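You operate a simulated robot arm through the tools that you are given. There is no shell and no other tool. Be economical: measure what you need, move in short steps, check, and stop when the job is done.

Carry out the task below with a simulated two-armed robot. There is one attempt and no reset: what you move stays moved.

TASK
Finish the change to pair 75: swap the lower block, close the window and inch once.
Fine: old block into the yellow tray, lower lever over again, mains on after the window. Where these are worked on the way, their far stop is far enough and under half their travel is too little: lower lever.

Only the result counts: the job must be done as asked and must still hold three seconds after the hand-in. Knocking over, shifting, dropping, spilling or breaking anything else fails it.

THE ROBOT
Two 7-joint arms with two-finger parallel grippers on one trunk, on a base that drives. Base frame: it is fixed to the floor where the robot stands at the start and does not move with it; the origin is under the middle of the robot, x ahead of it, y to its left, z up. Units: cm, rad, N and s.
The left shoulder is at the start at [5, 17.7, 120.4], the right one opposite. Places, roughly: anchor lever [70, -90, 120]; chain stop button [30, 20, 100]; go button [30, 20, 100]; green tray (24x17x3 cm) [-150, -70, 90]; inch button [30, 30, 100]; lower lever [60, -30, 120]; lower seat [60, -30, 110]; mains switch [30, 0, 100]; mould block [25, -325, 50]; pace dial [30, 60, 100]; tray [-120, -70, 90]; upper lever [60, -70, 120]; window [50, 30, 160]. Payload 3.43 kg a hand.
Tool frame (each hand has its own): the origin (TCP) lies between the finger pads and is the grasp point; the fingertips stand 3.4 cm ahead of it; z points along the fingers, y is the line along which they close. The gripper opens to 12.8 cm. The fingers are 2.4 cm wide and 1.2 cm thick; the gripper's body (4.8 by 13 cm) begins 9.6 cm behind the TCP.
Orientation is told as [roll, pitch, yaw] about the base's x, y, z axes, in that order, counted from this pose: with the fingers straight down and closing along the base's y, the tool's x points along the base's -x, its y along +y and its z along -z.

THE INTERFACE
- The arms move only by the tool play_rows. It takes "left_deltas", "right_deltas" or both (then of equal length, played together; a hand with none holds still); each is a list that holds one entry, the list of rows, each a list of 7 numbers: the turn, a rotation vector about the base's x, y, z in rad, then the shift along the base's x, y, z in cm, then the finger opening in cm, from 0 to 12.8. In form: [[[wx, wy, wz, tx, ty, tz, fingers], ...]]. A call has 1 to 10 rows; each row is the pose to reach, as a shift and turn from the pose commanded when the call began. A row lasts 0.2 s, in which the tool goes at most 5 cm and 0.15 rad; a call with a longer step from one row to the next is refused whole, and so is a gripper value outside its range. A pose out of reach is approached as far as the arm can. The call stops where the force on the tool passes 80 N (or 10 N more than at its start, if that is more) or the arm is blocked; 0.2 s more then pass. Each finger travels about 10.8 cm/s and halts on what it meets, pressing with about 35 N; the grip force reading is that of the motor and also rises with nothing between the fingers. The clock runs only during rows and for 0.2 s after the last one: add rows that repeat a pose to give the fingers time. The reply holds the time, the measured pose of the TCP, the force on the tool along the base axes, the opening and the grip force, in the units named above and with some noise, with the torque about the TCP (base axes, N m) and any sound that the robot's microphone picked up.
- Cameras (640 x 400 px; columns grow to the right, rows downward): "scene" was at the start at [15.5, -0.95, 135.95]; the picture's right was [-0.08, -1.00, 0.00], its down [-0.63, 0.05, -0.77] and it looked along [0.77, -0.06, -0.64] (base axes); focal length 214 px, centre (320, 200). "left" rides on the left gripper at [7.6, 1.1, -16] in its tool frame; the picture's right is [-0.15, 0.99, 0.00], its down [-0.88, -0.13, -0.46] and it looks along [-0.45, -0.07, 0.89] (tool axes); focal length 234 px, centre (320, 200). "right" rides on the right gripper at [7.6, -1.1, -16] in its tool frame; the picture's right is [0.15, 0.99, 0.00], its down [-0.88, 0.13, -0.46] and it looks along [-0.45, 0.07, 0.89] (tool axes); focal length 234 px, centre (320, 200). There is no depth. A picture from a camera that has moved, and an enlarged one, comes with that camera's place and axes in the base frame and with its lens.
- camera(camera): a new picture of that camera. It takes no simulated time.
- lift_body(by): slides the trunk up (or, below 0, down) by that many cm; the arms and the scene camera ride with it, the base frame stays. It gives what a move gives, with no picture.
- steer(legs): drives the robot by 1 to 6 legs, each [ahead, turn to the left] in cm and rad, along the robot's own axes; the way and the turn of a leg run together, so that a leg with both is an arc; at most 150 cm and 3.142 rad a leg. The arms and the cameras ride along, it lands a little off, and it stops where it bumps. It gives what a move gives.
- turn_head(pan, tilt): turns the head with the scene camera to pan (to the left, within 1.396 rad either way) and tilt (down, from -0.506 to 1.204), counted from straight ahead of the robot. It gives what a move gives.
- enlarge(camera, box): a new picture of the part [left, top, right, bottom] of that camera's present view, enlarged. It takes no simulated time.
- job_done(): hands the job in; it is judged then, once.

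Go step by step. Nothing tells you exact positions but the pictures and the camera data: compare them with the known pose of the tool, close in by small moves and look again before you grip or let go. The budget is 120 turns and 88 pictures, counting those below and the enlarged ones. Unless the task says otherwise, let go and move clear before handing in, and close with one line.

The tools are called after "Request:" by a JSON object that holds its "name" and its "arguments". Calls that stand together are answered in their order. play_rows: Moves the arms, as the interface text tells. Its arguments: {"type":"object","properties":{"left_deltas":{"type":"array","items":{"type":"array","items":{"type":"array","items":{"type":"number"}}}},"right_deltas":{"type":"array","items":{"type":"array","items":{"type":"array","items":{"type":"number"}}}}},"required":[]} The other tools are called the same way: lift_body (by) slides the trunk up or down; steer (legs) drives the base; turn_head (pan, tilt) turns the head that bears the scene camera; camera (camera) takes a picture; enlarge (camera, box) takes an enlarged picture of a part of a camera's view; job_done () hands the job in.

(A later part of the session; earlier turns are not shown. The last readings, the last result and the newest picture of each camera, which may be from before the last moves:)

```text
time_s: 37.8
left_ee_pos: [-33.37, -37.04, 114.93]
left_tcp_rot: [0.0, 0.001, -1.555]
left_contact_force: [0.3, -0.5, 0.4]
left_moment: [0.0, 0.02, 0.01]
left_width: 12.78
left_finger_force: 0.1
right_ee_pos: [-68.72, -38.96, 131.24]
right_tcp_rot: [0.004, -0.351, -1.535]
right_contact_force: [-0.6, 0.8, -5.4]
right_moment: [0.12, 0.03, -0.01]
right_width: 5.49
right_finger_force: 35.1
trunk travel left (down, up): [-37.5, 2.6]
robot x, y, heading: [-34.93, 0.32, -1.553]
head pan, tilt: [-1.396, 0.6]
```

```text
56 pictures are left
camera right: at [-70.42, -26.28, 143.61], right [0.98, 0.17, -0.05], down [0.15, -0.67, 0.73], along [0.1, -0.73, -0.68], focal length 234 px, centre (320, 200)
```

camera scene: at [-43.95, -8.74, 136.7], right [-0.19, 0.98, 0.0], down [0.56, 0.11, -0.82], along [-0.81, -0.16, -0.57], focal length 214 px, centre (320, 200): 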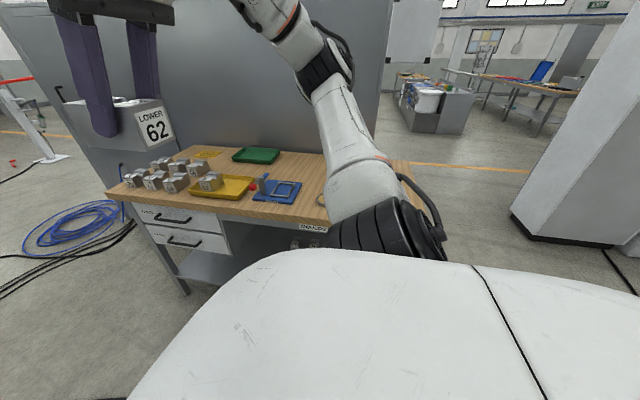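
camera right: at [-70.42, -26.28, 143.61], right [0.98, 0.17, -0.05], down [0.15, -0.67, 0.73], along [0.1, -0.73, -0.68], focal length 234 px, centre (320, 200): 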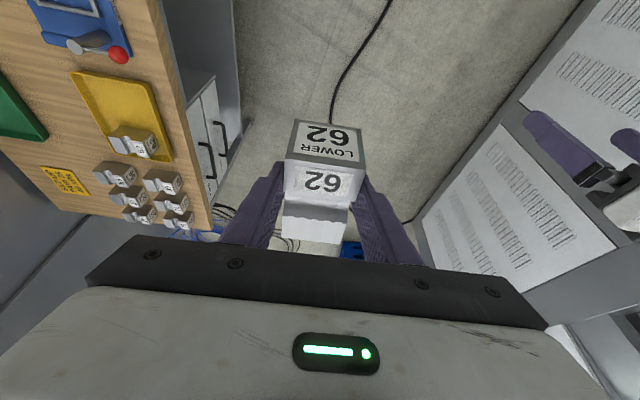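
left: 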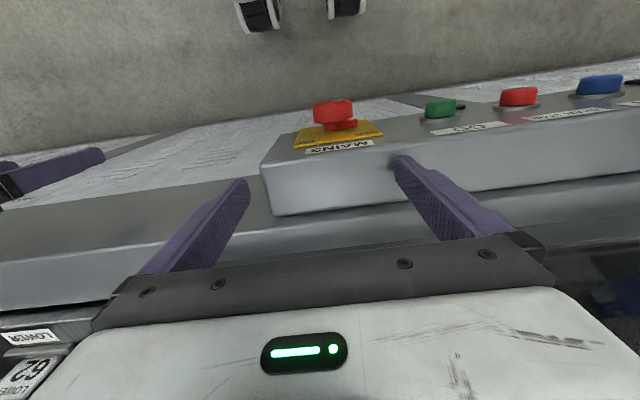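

The bench is visible: yellow tray with one block in it, loose blocks beside, a green tray, and some note. I'll zoom in.

Request:
{"name": "enlarge", "arguments": {"camera": "scene", "box": [100, 130, 340, 250]}}

Request:
{"name": "enlarge", "arguments": {"camera": "right", "box": [30, 60, 230, 240]}}

```text
2.67 times, centred on (220, 190) of scene
camera zoom: at [-43.95, -8.74, 136.7], right [-0.19, 0.98, 0.0], down [0.56, 0.11, -0.82], along [-0.81, -0.16, -0.57], focal length 572 px, centre (587, 227)
```

zoom: 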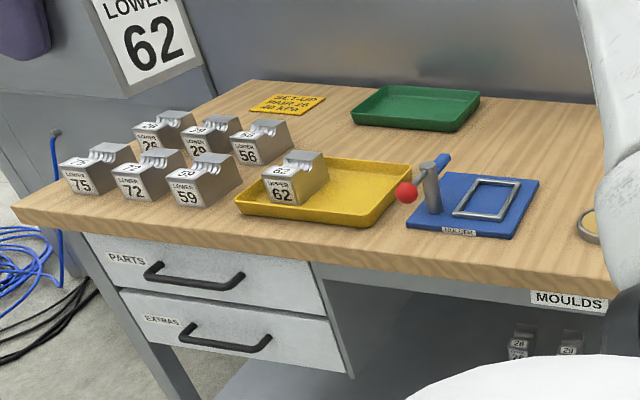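

```text
2.22 times, centred on (130, 150) of right
camera zoom: at [-70.42, -26.28, 143.61], right [0.98, 0.17, -0.05], down [0.15, -0.67, 0.73], along [0.1, -0.73, -0.68], focal length 520 px, centre (742, 311)
```

zoom: 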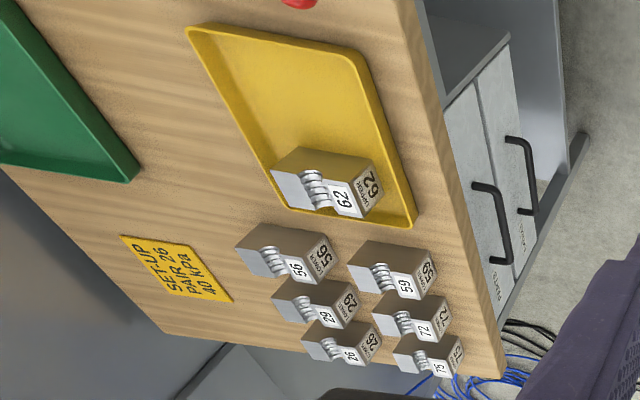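

Bench blocks: 75, 72, 59, 26, 29, 56; upper 62 is already in the yellow tray. I'll zoom on the 75 to read its kind.

Request:
{"name": "enlarge", "arguments": {"camera": "scene", "box": [115, 150, 235, 215]}}

Request:
{"name": "enlarge", "arguments": {"camera": "right", "box": [120, 150, 220, 240]}}

```text
5.33 times, centred on (175, 182) of scene
camera zoom: at [-43.95, -8.74, 136.7], right [-0.19, 0.98, 0.0], down [0.56, 0.11, -0.82], along [-0.81, -0.16, -0.57], focal length 1144 px, centre (1093, 293)
```

zoom: 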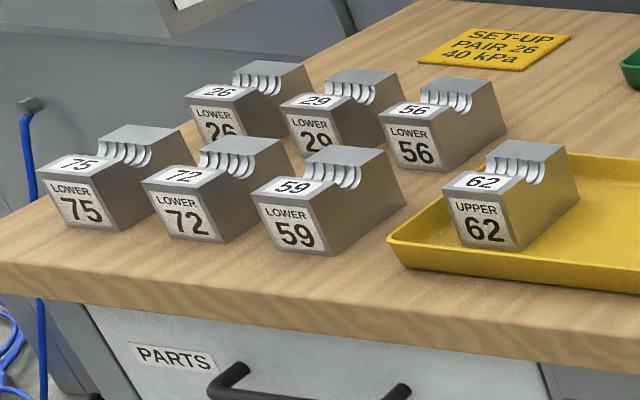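

```text
4.44 times, centred on (170, 195) of right
camera zoom: at [-70.42, -26.28, 143.61], right [0.98, 0.17, -0.05], down [0.15, -0.67, 0.73], along [0.1, -0.73, -0.68], focal length 1041 px, centre (987, 222)
```

zoom: 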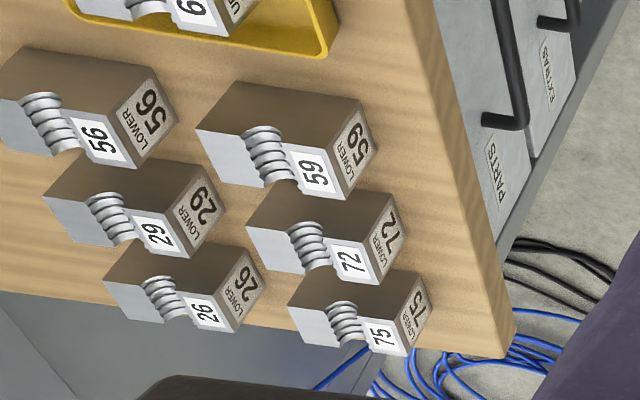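

A LOWER 75 stands on the bench corner. To be sure, I'll also check the lone block on the blue crate ahead.

Request:
{"name": "turn_head", "arguments": {"pan": 0.2, "tilt": 0.3}}

Request:
{"name": "enlarge", "arguments": {"camera": "scene", "box": [270, 150, 350, 200]}}

```text
time_s: 39.4
left_ee_pos: [-33.28, -37.01, 114.94]
left_tcp_rot: [0.0, -0.001, -1.554]
left_contact_force: [-0.6, -0.3, -0.9]
left_moment: [0.03, -0.02, 0.01]
left_width: 12.82
left_finger_force: 0.0
right_ee_pos: [-68.69, -38.95, 131.31]
right_tcp_rot: [0.003, -0.351, -1.533]
right_contact_force: [0.0, 0.1, -7.3]
right_moment: [0.11, -0.01, -0.02]
right_width: 5.48
right_finger_force: 34.9
trunk travel left (down, up): [-37.5, 2.6]
robot x, y, heading: [-35.23, 0.57, -1.558]
head pan, tilt: [0.201, 0.3]
```

```text
8.00 times, centred on (310, 175) of scene
camera zoom: at [-33.26, -16.2, 139.45], right [-0.98, -0.21, 0.0], down [-0.06, 0.29, -0.96], along [0.2, -0.93, -0.3], focal length 1716 px, centre (400, 400)
```

zoom: 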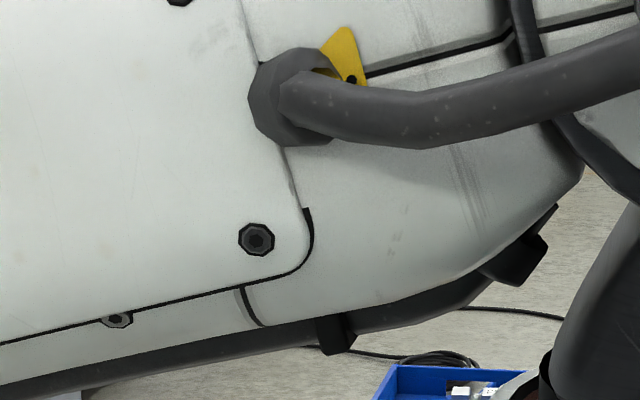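

A label-matched LOWER 75 is on the bench corner near (-111..-119, -111, 84–90); the yellow tray centre is about (-118, -68), bench top z≈84, and its free half is around y≈-63. First I'll raise the left hand clear, then drive to face the bench.

Request:
{"name": "play_rows", "arguments": {"left_deltas": [[[0, 0, 0, 2, 0, 4, 12.8], [0, 0, 0, 5, 0, 7, 12.8], [0, 0, 0, 8, 0, 10, 12.8], [0, 0, 0, 11, 0, 13, 12.8], [0, 0, 0, 14, 0, 16, 12.8], [0, 0, 0, 17, 0, 19, 12.8]]]}}

Request:
{"name": "steer", "arguments": {"legs": [[85, 0], [0, -1.58]]}}

Request:
{"name": "turn_head", "arguments": {"pan": 0.0, "tilt": 0.75}}

Request:
{"name": "camera", "arguments": {"camera": "scene"}}

```text
time_s: 40.8
left_ee_pos: [-16.74, -37.15, 133.74]
left_tcp_rot: [-0.002, -0.001, -1.554]
left_contact_force: [0.4, -0.3, 0.0]
left_moment: [-0.03, 0.05, -0.01]
left_width: 12.79
left_finger_force: 0.1
right_ee_pos: [-68.74, -38.81, 131.36]
right_tcp_rot: [0.002, -0.35, -1.536]
right_contact_force: [-0.3, 0.5, -6.0]
right_moment: [0.09, -0.01, -0.01]
right_width: 5.48
right_finger_force: 34.6
trunk travel left (down, up): [-37.5, 2.6]
robot x, y, heading: [-35.29, 0.24, -1.555]
head pan, tilt: [0.201, 0.3]
```

```text
time_s: 49.1
left_ee_pos: [-71.15, -104.01, 133.74]
left_tcp_rot: [0.002, 0.001, -3.1]
left_contact_force: [-0.3, -0.5, 0.2]
left_moment: [-0.01, 0.03, 0.02]
left_width: 12.79
left_finger_force: 0.0
right_ee_pos: [-74.13, -52.16, 131.24]
right_tcp_rot: [0.003, -0.35, -3.078]
right_contact_force: [0.1, 0.3, -7.0]
right_moment: [-0.01, -0.14, -0.01]
right_width: 5.48
right_finger_force: 34.7
trunk travel left (down, up): [-37.5, 2.6]
robot x, y, heading: [-34.39, -84.61, -3.098]
head pan, tilt: [0.201, 0.3]
```

```text
time_s: 50.0
left_ee_pos: [-71.2, -103.98, 133.75]
left_tcp_rot: [-0.001, 0.0, -3.1]
left_contact_force: [-0.5, 0.3, -0.4]
left_moment: [0.01, -0.01, 0.03]
left_width: 12.8
left_finger_force: 0.1
right_ee_pos: [-74.26, -52.12, 131.42]
right_tcp_rot: [0.002, -0.348, -3.076]
right_contact_force: [-0.4, -1.2, -6.8]
right_moment: [-0.02, -0.1, 0.01]
right_width: 5.5
right_finger_force: 35.3
trunk travel left (down, up): [-37.5, 2.6]
robot x, y, heading: [-34.49, -84.48, -3.101]
head pan, tilt: [0.0, 0.75]
```

```text
50 pictures are left
camera scene: at [-49.61, -85.35, 135.42], right [-0.04, 1.0, 0.0], down [0.68, 0.03, -0.73], along [-0.73, -0.03, -0.68], focal length 214 px, centre (320, 200)
```

scene: 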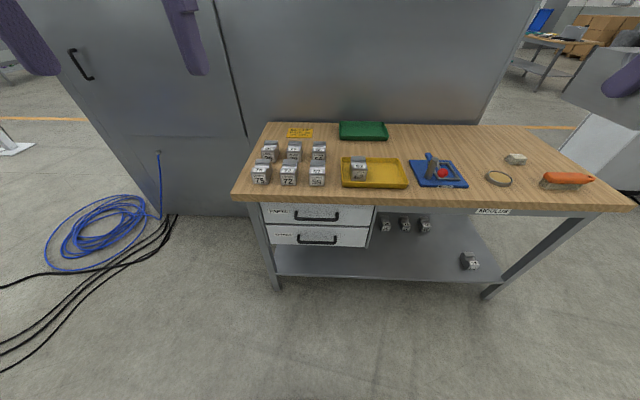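

The bench is clear. I'll lower the trunk by 28 and drive up to it.

Request:
{"name": "lift_body", "arguments": {"by": -28}}

Request:
{"name": "steer", "arguments": {"legs": [[32, -0.04]]}}

Request:
{"name": "camera", "arguments": {"camera": "right"}}

Request:
{"name": "camera", "arguments": {"camera": "scene"}}

```text
time_s: 52.8
left_ee_pos: [-71.21, -104.1, 105.76]
left_tcp_rot: [0.0, 0.0, -3.102]
left_contact_force: [0.1, 0.3, -0.2]
left_moment: [0.02, 0.0, 0.0]
left_width: 12.79
left_finger_force: 0.0
right_ee_pos: [-74.2, -52.33, 103.34]
right_tcp_rot: [0.002, -0.348, -3.078]
right_contact_force: [-1.0, 0.2, -6.0]
right_moment: [0.02, -0.14, -0.02]
right_width: 5.5
right_finger_force: 35.2
trunk travel left (down, up): [-9.5, 30.6]
robot x, y, heading: [-34.32, -84.58, -3.1]
head pan, tilt: [0.0, 0.75]
```

```text
time_s: 54.9
left_ee_pos: [-103.91, -103.08, 105.75]
left_tcp_rot: [0.001, -0.001, -3.14]
left_contact_force: [0.9, -0.6, 0.3]
left_moment: [0.0, 0.01, 0.0]
left_width: 12.79
left_finger_force: 0.2
right_ee_pos: [-104.66, -51.27, 103.25]
right_tcp_rot: [0.002, -0.348, -3.119]
right_contact_force: [0.0, 0.2, -7.1]
right_moment: [-0.03, -0.1, 0.03]
right_width: 5.49
right_finger_force: 34.6
trunk travel left (down, up): [-9.5, 30.6]
robot x, y, heading: [-66.06, -85.17, -3.144]
head pan, tilt: [0.0, 0.75]
```

```text
49 pictures are left
camera right: at [-92.19, -49.77, 115.6], right [0.16, -0.99, -0.05], down [-0.67, -0.14, 0.73], along [-0.73, -0.09, -0.68], focal length 234 px, centre (320, 200)
```

right: 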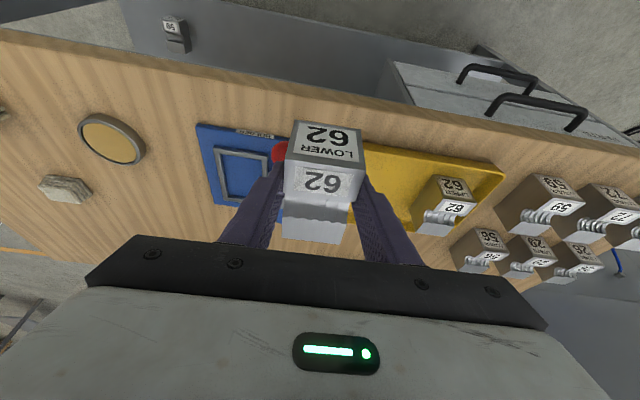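

```text
48 pictures are left
camera scene: at [-81.46, -85.39, 107.41], right [0.0, 1.0, 0.0], down [0.68, 0.0, -0.73], along [-0.73, 0.0, -0.68], focal length 214 px, centre (320, 200)
```

scene: 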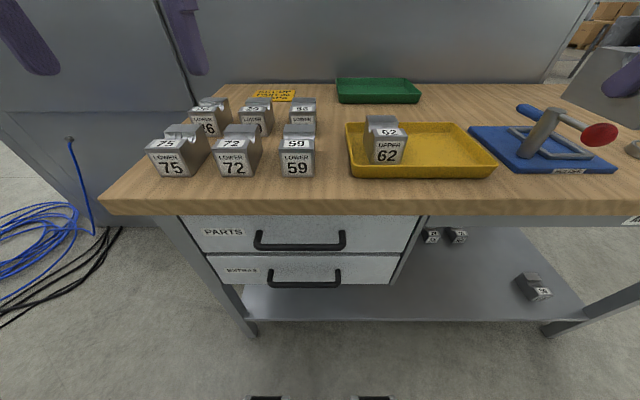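

The tray's free part is centred near y≈-63, x≈-118. I'll move the 62 block over it and down to a little above the floor.

Request:
{"name": "play_rows", "arguments": {"right_deltas": [[[0, 0, 0, -3, -3, 0, 4], [0, 0, 0, -6, -6, 0, 4], [0, 0, 0, -9, -9, 0, 4], [0, 0, -0.02, -12, -11.7, 0, 4], [0, 0, -0.02, -13.8, -11.7, -3, 4], [0, 0, -0.02, -13.8, -11.7, -7, 4], [0, 0, -0.02, -13.8, -11.7, -10.5, 4]]]}}

Request:
{"name": "camera", "arguments": {"camera": "right"}}

Request:
{"name": "enlarge", "arguments": {"camera": "scene", "box": [320, 80, 560, 220]}}

```text
time_s: 56.5
left_ee_pos: [-103.88, -103.38, 105.87]
left_tcp_rot: [-0.001, 0.001, -3.139]
left_contact_force: [0.1, 0.3, -0.2]
left_moment: [0.0, 0.02, 0.03]
left_width: 12.82
left_finger_force: 0.0
right_ee_pos: [-118.36, -63.03, 92.63]
right_tcp_rot: [0.004, -0.349, -3.141]
right_contact_force: [-0.1, -0.8, -7.5]
right_moment: [0.01, -0.13, -0.01]
right_width: 5.5
right_finger_force: 35.1
trunk travel left (down, up): [-9.5, 30.6]
robot x, y, heading: [-66.11, -85.37, -3.145]
head pan, tilt: [0.0, 0.75]
```

```text
47 pictures are left
camera right: at [-105.9, -61.74, 105.0], right [0.14, -0.99, -0.05], down [-0.67, -0.13, 0.73], along [-0.73, -0.07, -0.68], focal length 234 px, centre (320, 200)
```

right: 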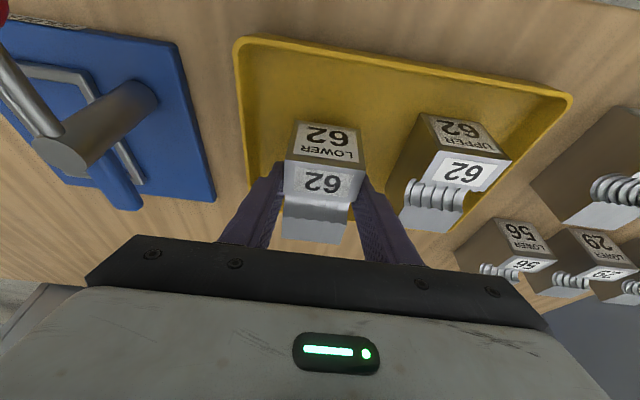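

```text
2.67 times, centred on (440, 150) of scene
camera zoom: at [-81.47, -85.39, 107.42], right [0.0, 1.0, 0.0], down [0.68, 0.0, -0.73], along [-0.73, 0.0, -0.68], focal length 572 px, centre (0, 333)
```

zoom: 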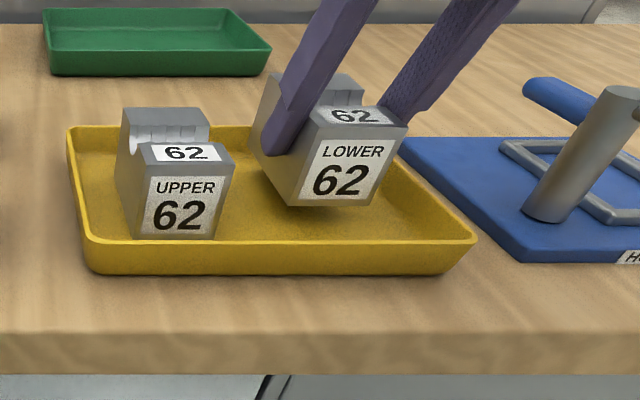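

The block hangs over the free half, 2–3 cm above the floor. I'll lower in small steps until it touches.

Request:
{"name": "play_rows", "arguments": {"right_deltas": [[[0, 0, 0, 0, 0, -0.7, 4], [0, 0, 0, 0, 0, -1.4, 4], [0, 0, 0, 0, 0, -1.8, 4], [0, 0, 0, 0, 0, -1.8, 4]]]}}

Request:
{"name": "enlarge", "arguments": {"camera": "scene", "box": [320, 80, 560, 220]}}

```text
time_s: 57.5
left_ee_pos: [-103.82, -103.13, 105.67]
left_tcp_rot: [0.0, 0.0, -3.138]
left_contact_force: [-0.1, -0.3, -0.3]
left_moment: [0.02, 0.01, 0.04]
left_width: 12.81
left_finger_force: 0.0
right_ee_pos: [-118.47, -63.05, 90.93]
right_tcp_rot: [0.002, -0.351, -3.14]
right_contact_force: [0.2, 0.4, -6.7]
right_moment: [-0.01, -0.11, -0.06]
right_width: 5.51
right_finger_force: 34.9
trunk travel left (down, up): [-9.5, 30.6]
robot x, y, heading: [-66.02, -84.96, -3.14]
head pan, tilt: [0.0, 0.75]
```

```text
2.67 times, centred on (440, 150) of scene
camera zoom: at [-81.46, -85.4, 107.41], right [0.0, 1.0, 0.0], down [0.68, 0.0, -0.73], along [-0.73, 0.0, -0.68], focal length 572 px, centre (0, 333)
```

zoom: 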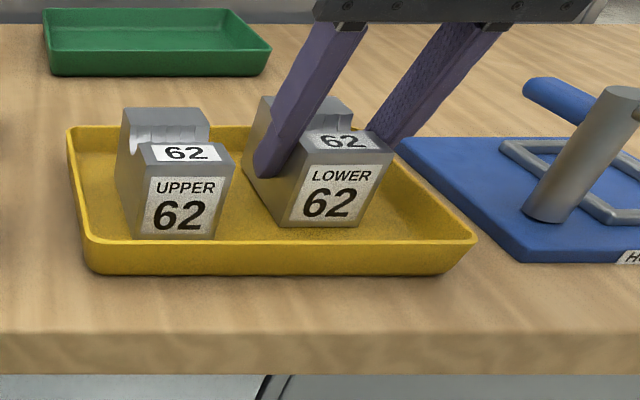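

Request:
{"name": "play_rows", "arguments": {"right_deltas": [[[0, 0, 0, 0, 0, -0.4, 4], [0, 0, 0, 0, 0, -0.7, 4], [0, 0, 0, 0, 0, -0.7, 4]]]}}

Request:
{"name": "play_rows", "arguments": {"right_deltas": [[[0, 0, 0, 0, 0, -0.3, 4], [0, 0, 0, 0, 0, -0.5, 4], [0, 0, 0, 0, 0, -0.5, 4]]]}}

```text
time_s: 58.3
left_ee_pos: [-103.76, -103.22, 105.84]
left_tcp_rot: [-0.001, -0.001, -3.14]
left_contact_force: [0.2, 0.6, -0.6]
left_moment: [0.0, 0.02, -0.04]
left_width: 12.8
left_finger_force: 0.0
right_ee_pos: [-118.38, -62.99, 90.76]
right_tcp_rot: [0.003, -0.36, -3.142]
right_contact_force: [-3.6, 0.7, 22.6]
right_moment: [0.37, -0.76, -0.02]
right_width: 5.47
right_finger_force: 34.9
trunk travel left (down, up): [-9.5, 30.6]
robot x, y, heading: [-66.1, -85.48, -3.144]
head pan, tilt: [0.0, 0.75]
```

```text
time_s: 59.1
left_ee_pos: [-103.54, -103.3, 105.9]
left_tcp_rot: [-0.002, 0.0, -3.141]
left_contact_force: [-0.1, 0.6, 1.1]
left_moment: [-0.02, 0.04, 0.01]
left_width: 12.79
left_finger_force: 0.1
right_ee_pos: [-118.26, -63.08, 90.18]
right_tcp_rot: [0.006, -0.361, -3.139]
right_contact_force: [0.6, 0.5, 27.8]
right_moment: [0.38, 0.12, 0.11]
right_width: 5.49
right_finger_force: 35.0
trunk travel left (down, up): [-9.5, 30.6]
robot x, y, heading: [-65.76, -85.0, -3.144]
head pan, tilt: [0.0, 0.75]
```

It is down on the tray floor. I'll open slightly, then rise straight up.

Request:
{"name": "play_rows", "arguments": {"right_deltas": [[[0, 0, 0, 0, 0, 0.5, 5.5], [0, 0, 0, 0, 0, 0.5, 7.3], [0, 0, 0, 0, 0, 0.5, 7.3], [0, 0, 0, 0, 0, 3, 7.3], [0, 0, 0, 0.5, 0, 6, 7.3], [0, 0, 0, 1, 0, 10, 7.3]]]}}

Request:
{"name": "enlarge", "arguments": {"camera": "scene", "box": [120, 60, 560, 220]}}

Request:
{"name": "camera", "arguments": {"camera": "left"}}

```text
time_s: 60.5
left_ee_pos: [-103.75, -103.12, 105.76]
left_tcp_rot: [0.0, -0.001, -3.139]
left_contact_force: [0.4, -0.6, -0.7]
left_moment: [0.01, 0.0, 0.01]
left_width: 12.81
left_finger_force: 0.0
right_ee_pos: [-117.23, -62.95, 99.81]
right_tcp_rot: [0.003, -0.348, -3.141]
right_contact_force: [-0.2, 1.5, -0.2]
right_moment: [0.01, -0.01, 0.02]
right_width: 7.32
right_finger_force: 0.1
trunk travel left (down, up): [-9.5, 30.6]
robot x, y, heading: [-65.96, -84.78, -3.146]
head pan, tilt: [0.0, 0.75]
```

```text
1.45 times, centred on (340, 140) of scene
camera zoom: at [-81.39, -85.43, 107.43], right [0.0, 1.0, 0.0], down [0.68, 0.0, -0.73], along [-0.73, 0.0, -0.68], focal length 312 px, centre (291, 287)
```

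zoom: 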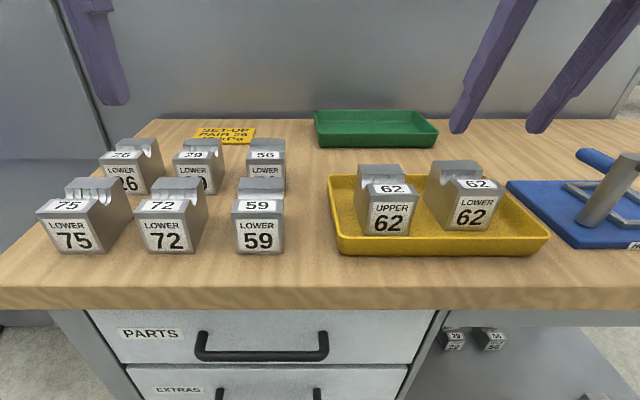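

```text
43 pictures are left
camera left: at [-96.21, -104.22, 121.72], right [-0.15, -0.99, 0.0], down [-0.88, 0.13, 0.46], along [-0.45, 0.07, -0.89], focal length 234 px, centre (320, 200)
```

left: 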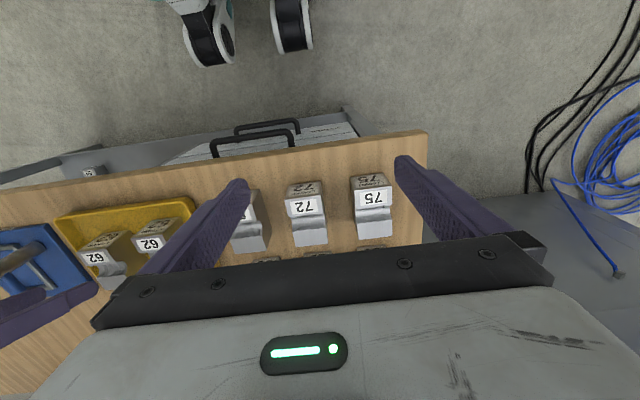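

The 62 LOWER rests in the yellow tray. Now the left hand: tilt it like the right and go above LOWER 75 at about (-115.7, -109.8).

Request:
{"name": "play_rows", "arguments": {"left_deltas": [[[0, 0.12, 0, -4, -2, 0, 10], [0, 0.24, 0, -8, -4, 0, 8], [0, 0.35, 0, -11, -6.7, -2, 8], [0, 0.35, 0, -12, -6.7, -5, 8], [0, 0.35, 0, -12.2, -6.7, -8, 8]]]}}

Request:
{"name": "camera", "arguments": {"camera": "left"}}

```text
time_s: 61.7
left_ee_pos: [-115.98, -109.81, 97.9]
left_tcp_rot: [-0.001, -0.352, -3.14]
left_contact_force: [-0.3, 0.5, -0.2]
left_moment: [-0.02, 0.0, -0.01]
left_width: 7.99
left_finger_force: 0.1
right_ee_pos: [-117.3, -62.87, 99.72]
right_tcp_rot: [0.002, -0.351, -3.14]
right_contact_force: [-0.3, 0.7, 0.1]
right_moment: [-0.01, -0.02, -0.02]
right_width: 7.31
right_finger_force: 0.1
trunk travel left (down, up): [-9.5, 30.6]
robot x, y, heading: [-65.83, -85.16, -3.139]
head pan, tilt: [0.0, 0.75]
```

```text
42 pictures are left
camera left: at [-103.43, -110.98, 110.22], right [-0.14, -0.99, 0.05], down [-0.67, 0.13, 0.73], along [-0.73, 0.07, -0.68], focal length 234 px, centre (320, 200)
```

left: 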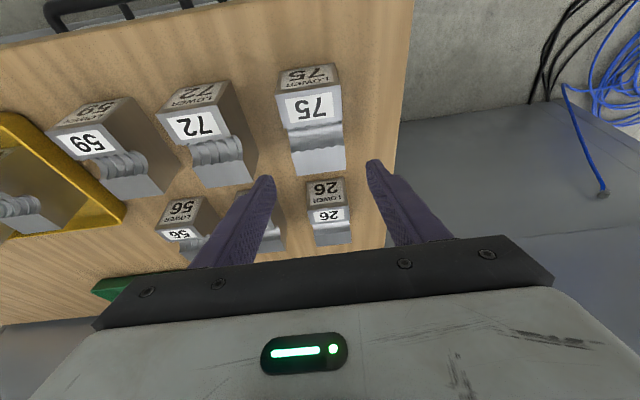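

LOWER 75 is between the finger lines. I'll shift back 1.7 cm so it's held at the same spot as the 62 was, and go down.

Request:
{"name": "play_rows", "arguments": {"left_deltas": [[[0, 0, 0, 1, 0, -1, 8], [0, 0, 0, 1.7, 0, -3.5, 8], [0, 0, 0, 1.7, 0, -6, 8], [0, 0, 0, 1.7, 0, -8.1, 8]]]}}

Request:
{"name": "camera", "arguments": {"camera": "left"}}

```text
time_s: 62.7
left_ee_pos: [-114.5, -109.73, 89.75]
left_tcp_rot: [0.0, -0.351, -3.14]
left_contact_force: [-0.2, 1.2, -0.7]
left_moment: [-0.02, 0.01, 0.03]
left_width: 8.0
left_finger_force: 0.1
right_ee_pos: [-117.25, -62.9, 99.85]
right_tcp_rot: [0.001, -0.35, -3.14]
right_contact_force: [-0.4, 0.8, 1.4]
right_moment: [-0.01, 0.0, 0.02]
right_width: 7.27
right_finger_force: 0.0
trunk travel left (down, up): [-9.5, 30.6]
robot x, y, heading: [-66.45, -85.72, -3.143]
head pan, tilt: [0.0, 0.75]
```

```text
41 pictures are left
camera left: at [-101.84, -110.92, 102.07], right [-0.14, -0.99, 0.05], down [-0.67, 0.13, 0.73], along [-0.73, 0.07, -0.68], focal length 234 px, centre (320, 200)
```

left: 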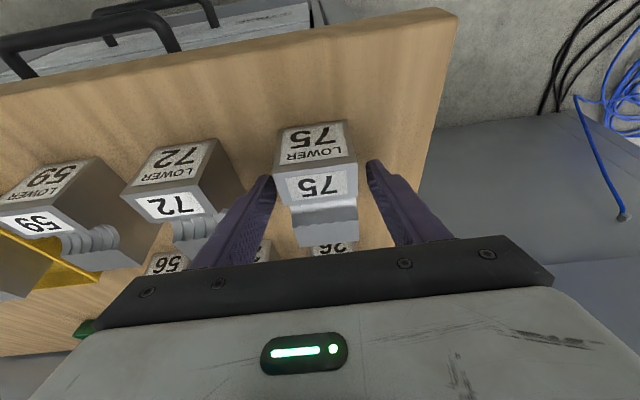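

Request:
{"name": "play_rows", "arguments": {"left_deltas": [[[0, 0, 0, 0, 0, 0, 6], [0, 0, 0, 0, 0, 0, 4], [0, 0, 0, 0, 0, 0, 4], [0, 0, 0, 0, 0, 0, 4], [0, 0, 0, 0, 0, 2, 4], [0, 0, 0, 0, 0, 6, 4], [0, 0, 0, 1, 0, 10, 4], [0, 0, 0, 4, 0, 13, 4]]]}}

Request:
{"name": "camera", "arguments": {"camera": "left"}}

```text
time_s: 64.5
left_ee_pos: [-110.1, -109.83, 102.69]
left_tcp_rot: [0.001, -0.349, -3.141]
left_contact_force: [0.8, -0.4, -7.6]
left_moment: [0.03, -0.07, -0.03]
left_width: 5.45
left_finger_force: 35.1
right_ee_pos: [-117.3, -62.95, 99.73]
right_tcp_rot: [0.002, -0.35, -3.139]
right_contact_force: [-0.4, 0.4, -0.1]
right_moment: [-0.02, -0.01, -0.01]
right_width: 7.31
right_finger_force: 0.1
trunk travel left (down, up): [-9.5, 30.6]
robot x, y, heading: [-66.08, -85.36, -3.142]
head pan, tilt: [0.0, 0.75]
```

```text
40 pictures are left
camera left: at [-97.6, -110.86, 115.1], right [-0.14, -0.99, 0.05], down [-0.67, 0.13, 0.73], along [-0.73, 0.07, -0.68], focal length 234 px, centre (320, 200)
```

left: 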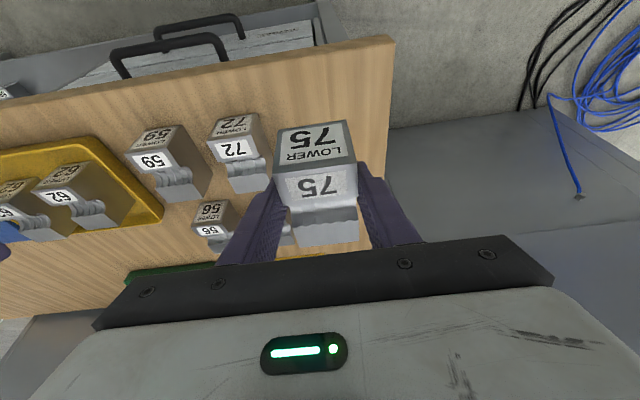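

LOWER 75 is held. I'll draw both hands back, back away from the bench, raise the trunk and turn toward the machine.

Request:
{"name": "play_rows", "arguments": {"left_deltas": [[[0, 0, 0, 3, 0, 0, 4], [0, 0, 0, 6, 0, 0, 4], [0, 0, 0, 6, 0, 0, 4], [0, 0, 0, 6, 0, 0, 4]]], "right_deltas": [[[0, 0, 0, 3, 0, 2, 5], [0, 0, 0, 6, 0, 3, 3], [0, 0, 0, 10, 0, 3, 0], [0, 0, 0, 14, 0, 3, 0]]]}}

Request:
{"name": "steer", "arguments": {"legs": [[-32, 0]]}}

Request:
{"name": "lift_body", "arguments": {"by": 28}}

Request:
{"name": "steer", "arguments": {"legs": [[0, -1.571], [27, 0], [0, -1.571]]}}

```text
time_s: 65.5
left_ee_pos: [-104.22, -109.93, 102.81]
left_tcp_rot: [-0.002, -0.349, -3.14]
left_contact_force: [0.1, -0.5, -6.3]
left_moment: [0.01, -0.11, 0.03]
left_width: 5.47
left_finger_force: 34.5
right_ee_pos: [-103.46, -62.97, 102.65]
right_tcp_rot: [0.001, -0.348, -3.141]
right_contact_force: [-0.2, 0.4, -0.7]
right_moment: [0.0, 0.02, -0.01]
right_width: 0.01
right_finger_force: 33.1
trunk travel left (down, up): [-9.5, 30.6]
robot x, y, heading: [-66.26, -85.21, -3.142]
head pan, tilt: [0.0, 0.75]
```

```text
time_s: 67.6
left_ee_pos: [-73.09, -109.87, 102.72]
left_tcp_rot: [-0.002, -0.349, 3.14]
left_contact_force: [-0.5, 0.1, -7.0]
left_moment: [-0.04, -0.07, 0.0]
left_width: 5.5
left_finger_force: 34.5
right_ee_pos: [-72.12, -62.76, 102.55]
right_tcp_rot: [0.001, -0.349, -3.143]
right_contact_force: [-0.1, 0.2, 0.0]
right_moment: [0.02, 0.02, -0.01]
right_width: 0.0
right_finger_force: 32.9
trunk travel left (down, up): [-9.5, 30.6]
robot x, y, heading: [-34.69, -85.23, 3.136]
head pan, tilt: [0.0, 0.75]
```

```text
time_s: 70.5
left_ee_pos: [-73.13, -109.74, 130.74]
left_tcp_rot: [-0.001, -0.348, 3.14]
left_contact_force: [-0.2, -0.5, -6.2]
left_moment: [-0.02, -0.12, 0.02]
left_width: 5.51
left_finger_force: 34.9
right_ee_pos: [-72.12, -62.8, 130.78]
right_tcp_rot: [0.002, -0.35, -3.14]
right_contact_force: [-0.2, 0.2, 0.3]
right_moment: [0.01, -0.01, -0.01]
right_width: 0.0
right_finger_force: 32.8
trunk travel left (down, up): [-37.5, 2.6]
robot x, y, heading: [-34.74, -85.01, 3.142]
head pan, tilt: [0.0, 0.75]
```

```text
time_s: 80.0
left_ee_pos: [3.08, -34.11, 130.69]
left_tcp_rot: [-0.003, -0.349, -0.004]
left_contact_force: [0.0, 0.6, -6.8]
left_moment: [0.0, 0.1, -0.01]
left_width: 5.49
left_finger_force: 34.9
right_ee_pos: [2.02, -81.0, 130.62]
right_tcp_rot: [0.001, -0.349, -0.002]
right_contact_force: [0.6, -0.1, -0.3]
right_moment: [-0.01, -0.04, -0.01]
right_width: 0.03
right_finger_force: 33.0
trunk travel left (down, up): [-37.5, 2.6]
robot x, y, heading: [-35.03, -58.86, -0.01]
head pan, tilt: [0.0, 0.75]
```

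Request:
{"name": "steer", "arguments": {"legs": [[34, 0.008]]}}

Request:
{"name": "turn_head", "arguments": {"pan": 0.35, "tilt": 0.45}}

Request:
{"name": "camera", "arguments": {"camera": "left"}}

Request:
{"name": "camera", "arguments": {"camera": "scene"}}

```text
time_s: 82.2
left_ee_pos: [37.65, -33.78, 130.67]
left_tcp_rot: [-0.002, -0.349, 0.004]
left_contact_force: [-0.8, 0.3, -5.8]
left_moment: [0.03, 0.12, -0.01]
left_width: 5.47
left_finger_force: 34.9
right_ee_pos: [37.25, -80.69, 130.56]
right_tcp_rot: [0.002, -0.35, 0.005]
right_contact_force: [0.3, -0.1, -0.3]
right_moment: [0.04, 0.05, -0.01]
right_width: 0.02
right_finger_force: 32.8
trunk travel left (down, up): [-37.5, 2.6]
robot x, y, heading: [-0.4, -58.58, 0.003]
head pan, tilt: [0.0, 0.75]
```

```text
time_s: 83.1
left_ee_pos: [37.58, -33.78, 130.82]
left_tcp_rot: [0.0, -0.347, 0.004]
left_contact_force: [-0.3, -0.2, -6.9]
left_moment: [0.0, 0.08, -0.01]
left_width: 5.49
left_finger_force: 34.4
right_ee_pos: [37.14, -80.79, 130.52]
right_tcp_rot: [0.002, -0.352, 0.004]
right_contact_force: [-0.1, 0.7, -0.2]
right_moment: [-0.01, 0.0, -0.05]
right_width: 0.0
right_finger_force: 33.0
trunk travel left (down, up): [-37.5, 2.6]
robot x, y, heading: [-0.57, -58.32, 0.006]
head pan, tilt: [0.351, 0.45]
```

```text
39 pictures are left
camera left: at [25.07, -32.6, 143.14], right [0.13, 0.99, 0.05], down [0.67, -0.13, 0.73], along [0.73, -0.06, -0.68], focal length 234 px, centre (320, 200)
```

left: 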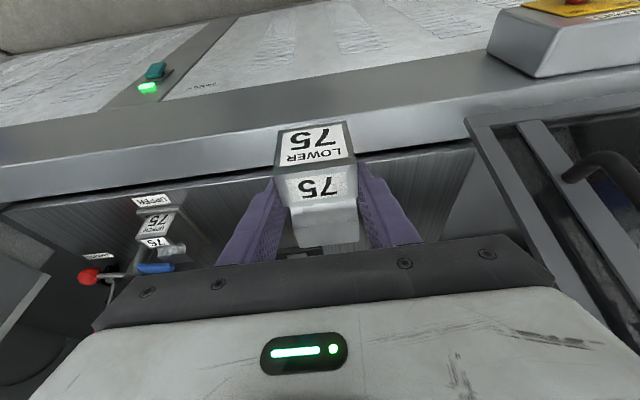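

```text
38 pictures are left
camera scene: at [15.29, -55.58, 138.05], right [0.35, -0.94, 0.0], down [-0.41, -0.15, -0.9], along [0.84, 0.31, -0.44], focal length 214 px, centre (320, 200)
```

scene: 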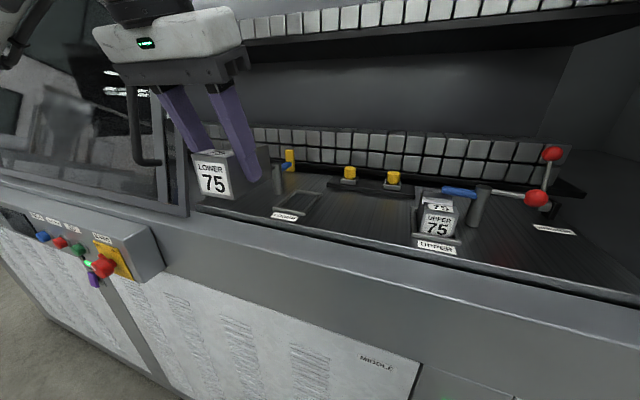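

Now I'll bring the 75 over the seat, still above the rim.

Request:
{"name": "play_rows", "arguments": {"left_deltas": [[[0, 0, 0, 4, 0, 0, 4], [0, 0, 0, 8, 0, 0, 4], [0, 0, 0, 12, 0, 0, 4], [0, 0, 0, 16, -0.2, 0, 4], [0, 0, 0, 18.8, -0.2, -2, 4], [0, 0, 0, 18.8, -0.2, -4.5, 4]]]}}

Request:
{"name": "camera", "arguments": {"camera": "left"}}

Request:
{"name": "enlarge", "arguments": {"camera": "scene", "box": [200, 110, 400, 250]}}

```text
time_s: 84.5
left_ee_pos: [56.57, -33.68, 126.17]
left_tcp_rot: [-0.002, -0.348, 0.006]
left_contact_force: [-0.3, 0.2, -6.9]
left_moment: [0.0, 0.09, 0.0]
left_width: 5.49
left_finger_force: 34.6
right_ee_pos: [37.0, -80.63, 130.61]
right_tcp_rot: [0.002, -0.351, 0.008]
right_contact_force: [0.7, -0.1, -0.2]
right_moment: [-0.04, 0.04, 0.0]
right_width: 0.0
right_finger_force: 32.9
trunk travel left (down, up): [-37.5, 2.6]
robot x, y, heading: [-0.15, -58.83, 0.002]
head pan, tilt: [0.351, 0.45]
```

```text
37 pictures are left
camera left: at [43.95, -32.63, 138.62], right [0.13, 0.99, 0.05], down [0.67, -0.13, 0.73], along [0.73, -0.06, -0.68], focal length 234 px, centre (320, 200)
```

left: 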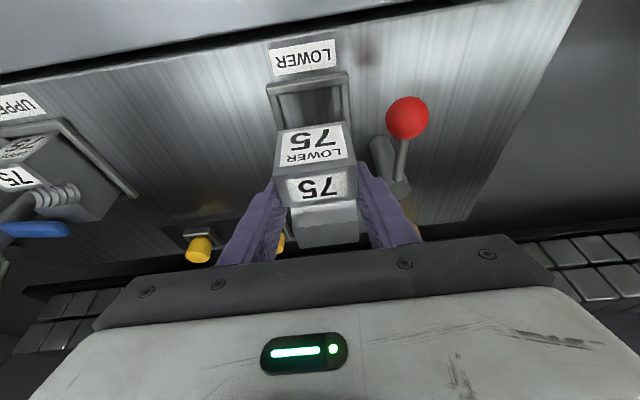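

```text
2.86 times, centred on (300, 180) of scene
camera zoom: at [15.29, -55.52, 138.06], right [0.35, -0.94, 0.0], down [-0.41, -0.15, -0.9], along [0.84, 0.31, -0.44], focal length 613 px, centre (377, 257)
```

zoom: 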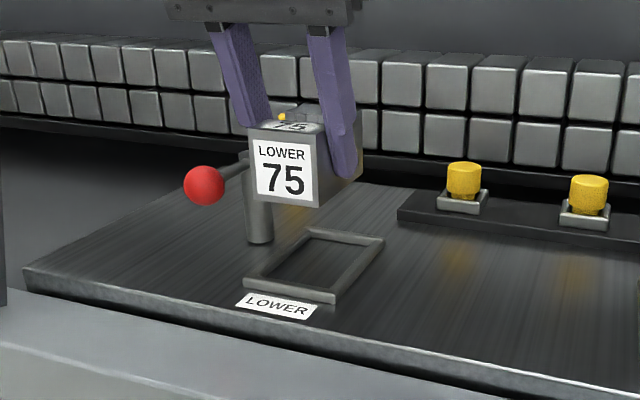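

The seat is a thin rim on the table; its centre agrees with the place where 62 was taken. I'll adjust and come down to just above the rim for a check.

Request:
{"name": "play_rows", "arguments": {"left_deltas": [[[0, 0, 0, -0.4, -0.3, -2, 4], [0, 0, 0, -0.4, -0.3, -4, 4], [0, 0, 0, -0.4, -0.3, -4.6, 4], [0, 0, 0, -0.4, -0.3, -4.6, 4]]]}}

Request:
{"name": "camera", "arguments": {"camera": "left"}}

Request:
{"name": "enlarge", "arguments": {"camera": "scene", "box": [240, 140, 360, 230]}}

```text
time_s: 85.5
left_ee_pos: [56.14, -34.14, 121.58]
left_tcp_rot: [-0.002, -0.35, 0.003]
left_contact_force: [-0.5, 0.0, -7.3]
left_moment: [0.0, 0.12, 0.03]
left_width: 5.5
left_finger_force: 35.4
right_ee_pos: [37.1, -80.66, 130.64]
right_tcp_rot: [0.002, -0.347, 0.005]
right_contact_force: [0.3, -0.5, 0.0]
right_moment: [0.0, 0.01, -0.04]
right_width: 0.0
right_finger_force: 32.6
trunk travel left (down, up): [-37.5, 2.6]
robot x, y, heading: [-0.5, -58.59, 0.005]
head pan, tilt: [0.351, 0.45]
```

```text
35 pictures are left
camera left: at [43.5, -33.01, 134.03], right [0.13, 0.99, 0.05], down [0.67, -0.13, 0.73], along [0.73, -0.06, -0.68], focal length 234 px, centre (320, 200)
```

left: 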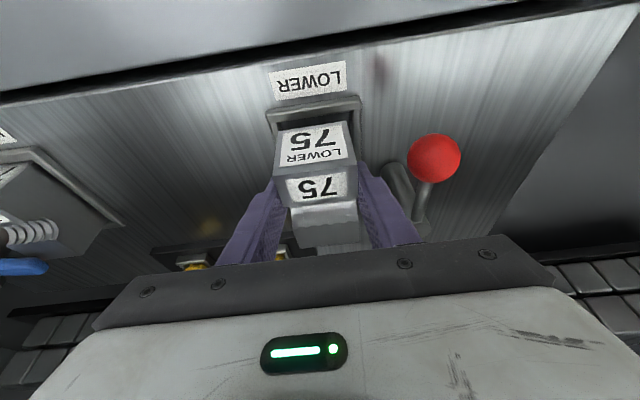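

```text
4.44 times, centred on (300, 185) of scene
camera zoom: at [15.3, -55.57, 138.06], right [0.35, -0.94, 0.0], down [-0.41, -0.15, -0.9], along [0.84, 0.31, -0.44], focal length 953 px, centre (409, 267)
```

zoom: 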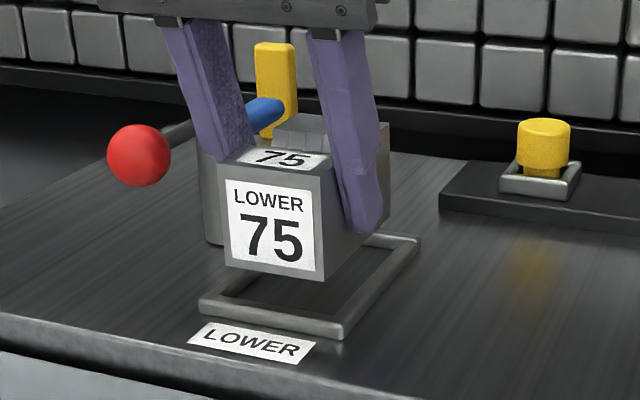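

The block lines up with the rim. I'll lower in small steps, watching the force.

Request:
{"name": "play_rows", "arguments": {"left_deltas": [[[0, 0, 0, 0, 0, -0.6, 4], [0, 0, 0, 0, 0, -1.1, 4], [0, 0, 0, 0, 0, -1.1, 4]]]}}

Request:
{"name": "enlarge", "arguments": {"camera": "scene", "box": [240, 140, 360, 230]}}

```text
time_s: 86.3
left_ee_pos: [56.19, -34.19, 120.51]
left_tcp_rot: [-0.002, -0.349, 0.003]
left_contact_force: [0.7, 0.3, -6.2]
left_moment: [0.02, 0.09, -0.02]
left_width: 5.48
left_finger_force: 35.1
right_ee_pos: [37.1, -80.65, 130.75]
right_tcp_rot: [0.003, -0.348, 0.004]
right_contact_force: [0.1, 0.2, -0.3]
right_moment: [0.0, -0.01, 0.01]
right_width: 0.0
right_finger_force: 32.7
trunk travel left (down, up): [-37.5, 2.6]
robot x, y, heading: [-0.19, -58.77, 0.002]
head pan, tilt: [0.351, 0.45]
```

```text
4.44 times, centred on (300, 185) of scene
camera zoom: at [15.3, -55.57, 138.06], right [0.35, -0.94, 0.0], down [-0.41, -0.15, -0.9], along [0.84, 0.31, -0.44], focal length 953 px, centre (409, 267)
```

zoom: 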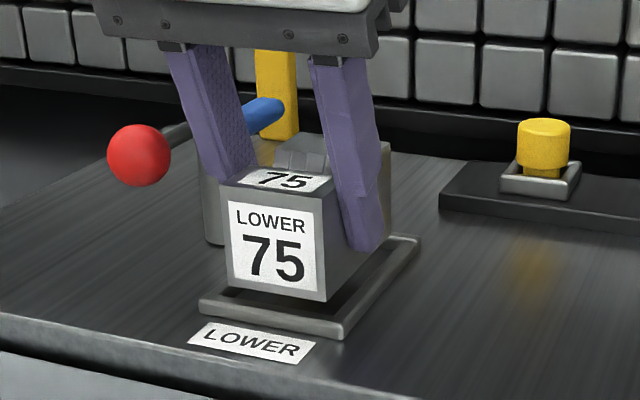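

Request:
{"name": "play_rows", "arguments": {"left_deltas": [[[0, 0, 0, 0, 0, -0.4, 4], [0, 0, 0, 0, 0, -0.7, 4], [0, 0, 0, 0, 0, -0.7, 4]]]}}

Request:
{"name": "enlarge", "arguments": {"camera": "scene", "box": [240, 140, 360, 230]}}

```text
time_s: 87.1
left_ee_pos: [56.1, -34.29, 119.82]
left_tcp_rot: [-0.003, -0.349, 0.003]
left_contact_force: [0.0, -0.3, -7.0]
left_moment: [-0.01, 0.1, 0.02]
left_width: 5.5
left_finger_force: 35.7
right_ee_pos: [37.08, -80.77, 130.61]
right_tcp_rot: [0.002, -0.348, 0.004]
right_contact_force: [0.0, -0.4, 0.0]
right_moment: [0.03, 0.0, 0.01]
right_width: 0.0
right_finger_force: 33.7
trunk travel left (down, up): [-37.5, 2.6]
robot x, y, heading: [-0.33, -58.85, 0.007]
head pan, tilt: [0.351, 0.45]
```

```text
4.44 times, centred on (300, 185) of scene
camera zoom: at [15.3, -55.57, 138.06], right [0.35, -0.94, 0.0], down [-0.41, -0.15, -0.9], along [0.84, 0.31, -0.44], focal length 953 px, centre (409, 267)
```

zoom: 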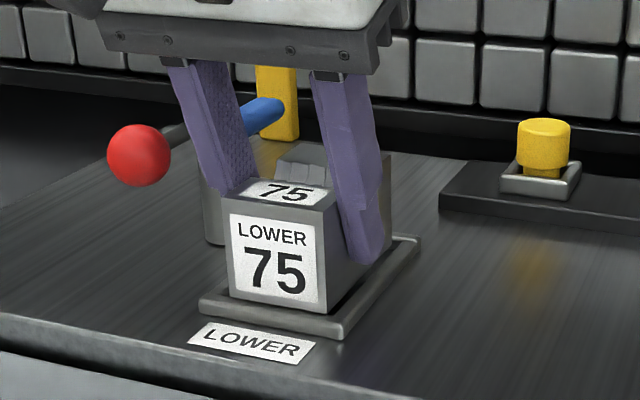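

Request:
{"name": "play_rows", "arguments": {"left_deltas": [[[0, 0, 0, 0, 0.1, -0.3, 4], [0, 0, 0, 0, 0.1, -0.6, 4], [0, 0, 0, 0, 0.1, -0.6, 4]]]}}

Request:
{"name": "enlarge", "arguments": {"camera": "scene", "box": [240, 140, 360, 230]}}

```text
time_s: 87.9
left_ee_pos: [55.99, -34.22, 119.82]
left_tcp_rot: [-0.002, -0.359, 0.006]
left_contact_force: [8.8, 0.8, 21.9]
left_moment: [0.46, 0.6, -0.09]
left_width: 5.48
left_finger_force: 35.3
right_ee_pos: [36.95, -80.76, 130.63]
right_tcp_rot: [0.004, -0.35, 0.005]
right_contact_force: [0.9, 0.1, -0.1]
right_moment: [0.05, 0.0, -0.01]
right_width: 0.02
right_finger_force: 32.9
trunk travel left (down, up): [-37.5, 2.6]
robot x, y, heading: [-0.46, -58.04, 0.004]
head pan, tilt: [0.351, 0.45]
```

```text
4.44 times, centred on (300, 185) of scene
camera zoom: at [15.15, -55.7, 138.12], right [0.35, -0.94, 0.0], down [-0.41, -0.15, -0.9], along [0.84, 0.31, -0.43], focal length 953 px, centre (409, 267)
```

zoom: 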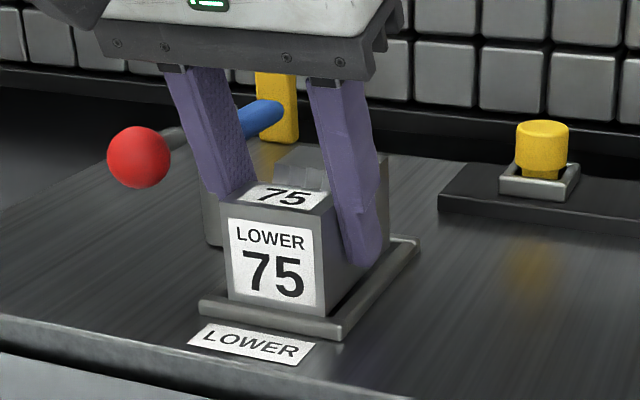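

It touched at TCP z≈119.8 with some forward force. I'll compare with the upper block's seating and look with the hand camera.

Request:
{"name": "enlarge", "arguments": {"camera": "scene", "box": [390, 170, 510, 260]}}

Request:
{"name": "enlarge", "arguments": {"camera": "left", "box": [240, 60, 400, 160]}}

```text
4.44 times, centred on (450, 215) of scene
camera zoom: at [15.15, -55.7, 138.12], right [0.35, -0.94, 0.0], down [-0.41, -0.15, -0.9], along [0.84, 0.31, -0.43], focal length 953 px, centre (-258, 133)
```

zoom: 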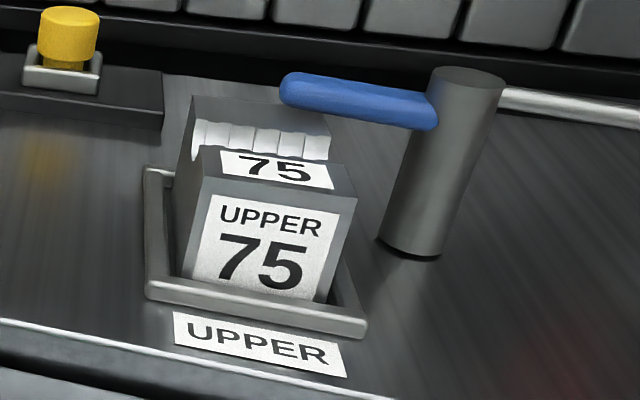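

```text
4.00 times, centred on (320, 110) of left
camera zoom: at [43.28, -33.04, 132.03], right [0.13, 0.99, 0.05], down [0.66, -0.13, 0.74], along [0.74, -0.07, -0.67], focal length 937 px, centre (320, 560)
```

zoom: 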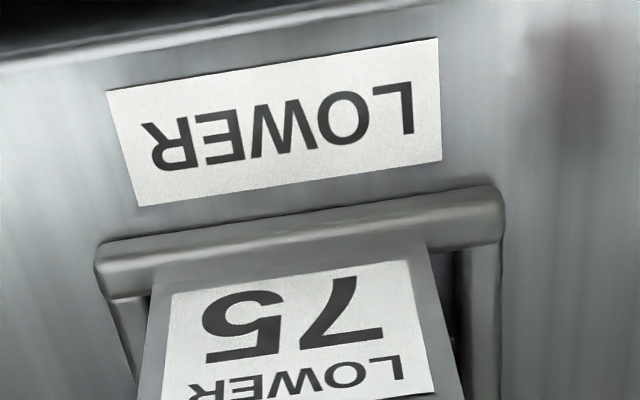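

The upper block sits deeper behind its rim, so the 75 is resting on the front bar. I'll lift 1 cm, shift 0.8 cm inward and lower again.

Request:
{"name": "play_rows", "arguments": {"left_deltas": [[[0, 0, 0, 0, 0, 1, 4], [0, 0, 0, 0.8, 0.05, 1, 4], [0, 0, 0, 0.8, 0.05, 0.5, 4], [0, 0, 0, 0.8, 0.05, 0, 4], [0, 0, 0, 0.8, 0.05, 0, 4]]]}}

Request:
{"name": "enlarge", "arguments": {"camera": "left", "box": [240, 60, 400, 160]}}

```text
time_s: 89.1
left_ee_pos: [56.93, -34.24, 119.17]
left_tcp_rot: [-0.001, -0.345, 0.003]
left_contact_force: [-0.5, 0.2, -6.1]
left_moment: [0.0, 0.06, 0.03]
left_width: 5.47
left_finger_force: 35.0
right_ee_pos: [37.0, -80.68, 130.74]
right_tcp_rot: [0.002, -0.349, 0.004]
right_contact_force: [-0.5, 0.0, 1.1]
right_moment: [0.02, 0.01, -0.03]
right_width: 0.0
right_finger_force: 33.0
trunk travel left (down, up): [-37.5, 2.6]
robot x, y, heading: [-0.18, -58.49, 0.004]
head pan, tilt: [0.351, 0.45]
```

```text
4.00 times, centred on (320, 110) of left
camera zoom: at [44.31, -32.95, 131.58], right [0.13, 0.99, 0.05], down [0.67, -0.13, 0.73], along [0.73, -0.06, -0.68], focal length 937 px, centre (320, 560)
```

zoom: 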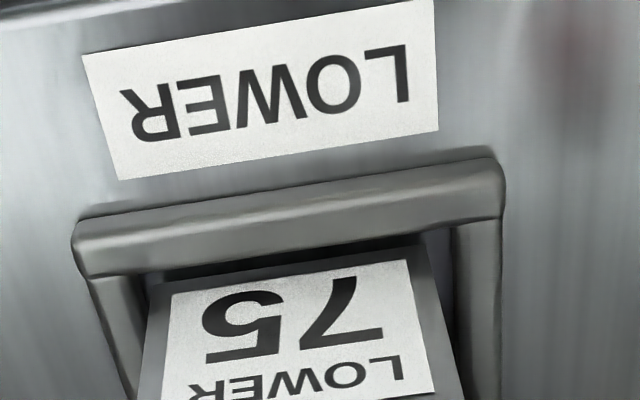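

Now it drops inside the rim without contact. Continuing down to the floor.

Request:
{"name": "play_rows", "arguments": {"left_deltas": [[[0, 0, 0, 0, 0, -0.3, 4], [0, 0, 0, 0, 0, -0.6, 4], [0, 0, 0, 0, 0, -0.6, 4]]]}}

Request:
{"name": "enlarge", "arguments": {"camera": "scene", "box": [240, 140, 360, 230]}}

```text
time_s: 89.9
left_ee_pos: [56.87, -34.16, 118.78]
left_tcp_rot: [-0.001, -0.354, 0.005]
left_contact_force: [3.5, 2.9, 6.2]
left_moment: [0.33, 0.32, -0.17]
left_width: 5.48
left_finger_force: 35.2
right_ee_pos: [36.95, -80.74, 130.65]
right_tcp_rot: [0.002, -0.349, 0.005]
right_contact_force: [-0.1, -0.2, 0.0]
right_moment: [-0.04, 0.01, -0.02]
right_width: 0.01
right_finger_force: 32.8
trunk travel left (down, up): [-37.5, 2.6]
robot x, y, heading: [0.09, -58.59, 0.006]
head pan, tilt: [0.351, 0.45]
```

```text
4.44 times, centred on (300, 185) of scene
camera zoom: at [15.24, -55.58, 138.09], right [0.35, -0.94, 0.0], down [-0.41, -0.15, -0.9], along [0.84, 0.31, -0.44], focal length 953 px, centre (409, 267)
```

zoom: 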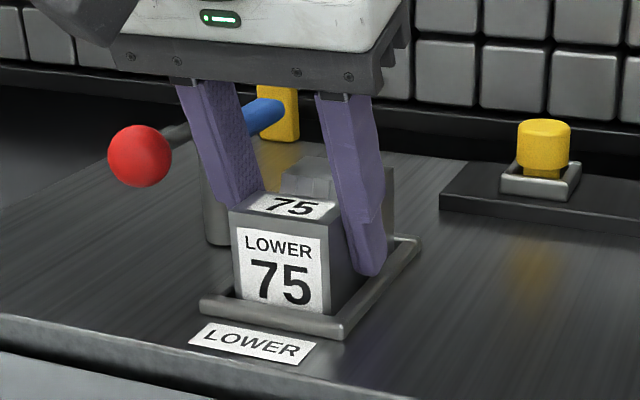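

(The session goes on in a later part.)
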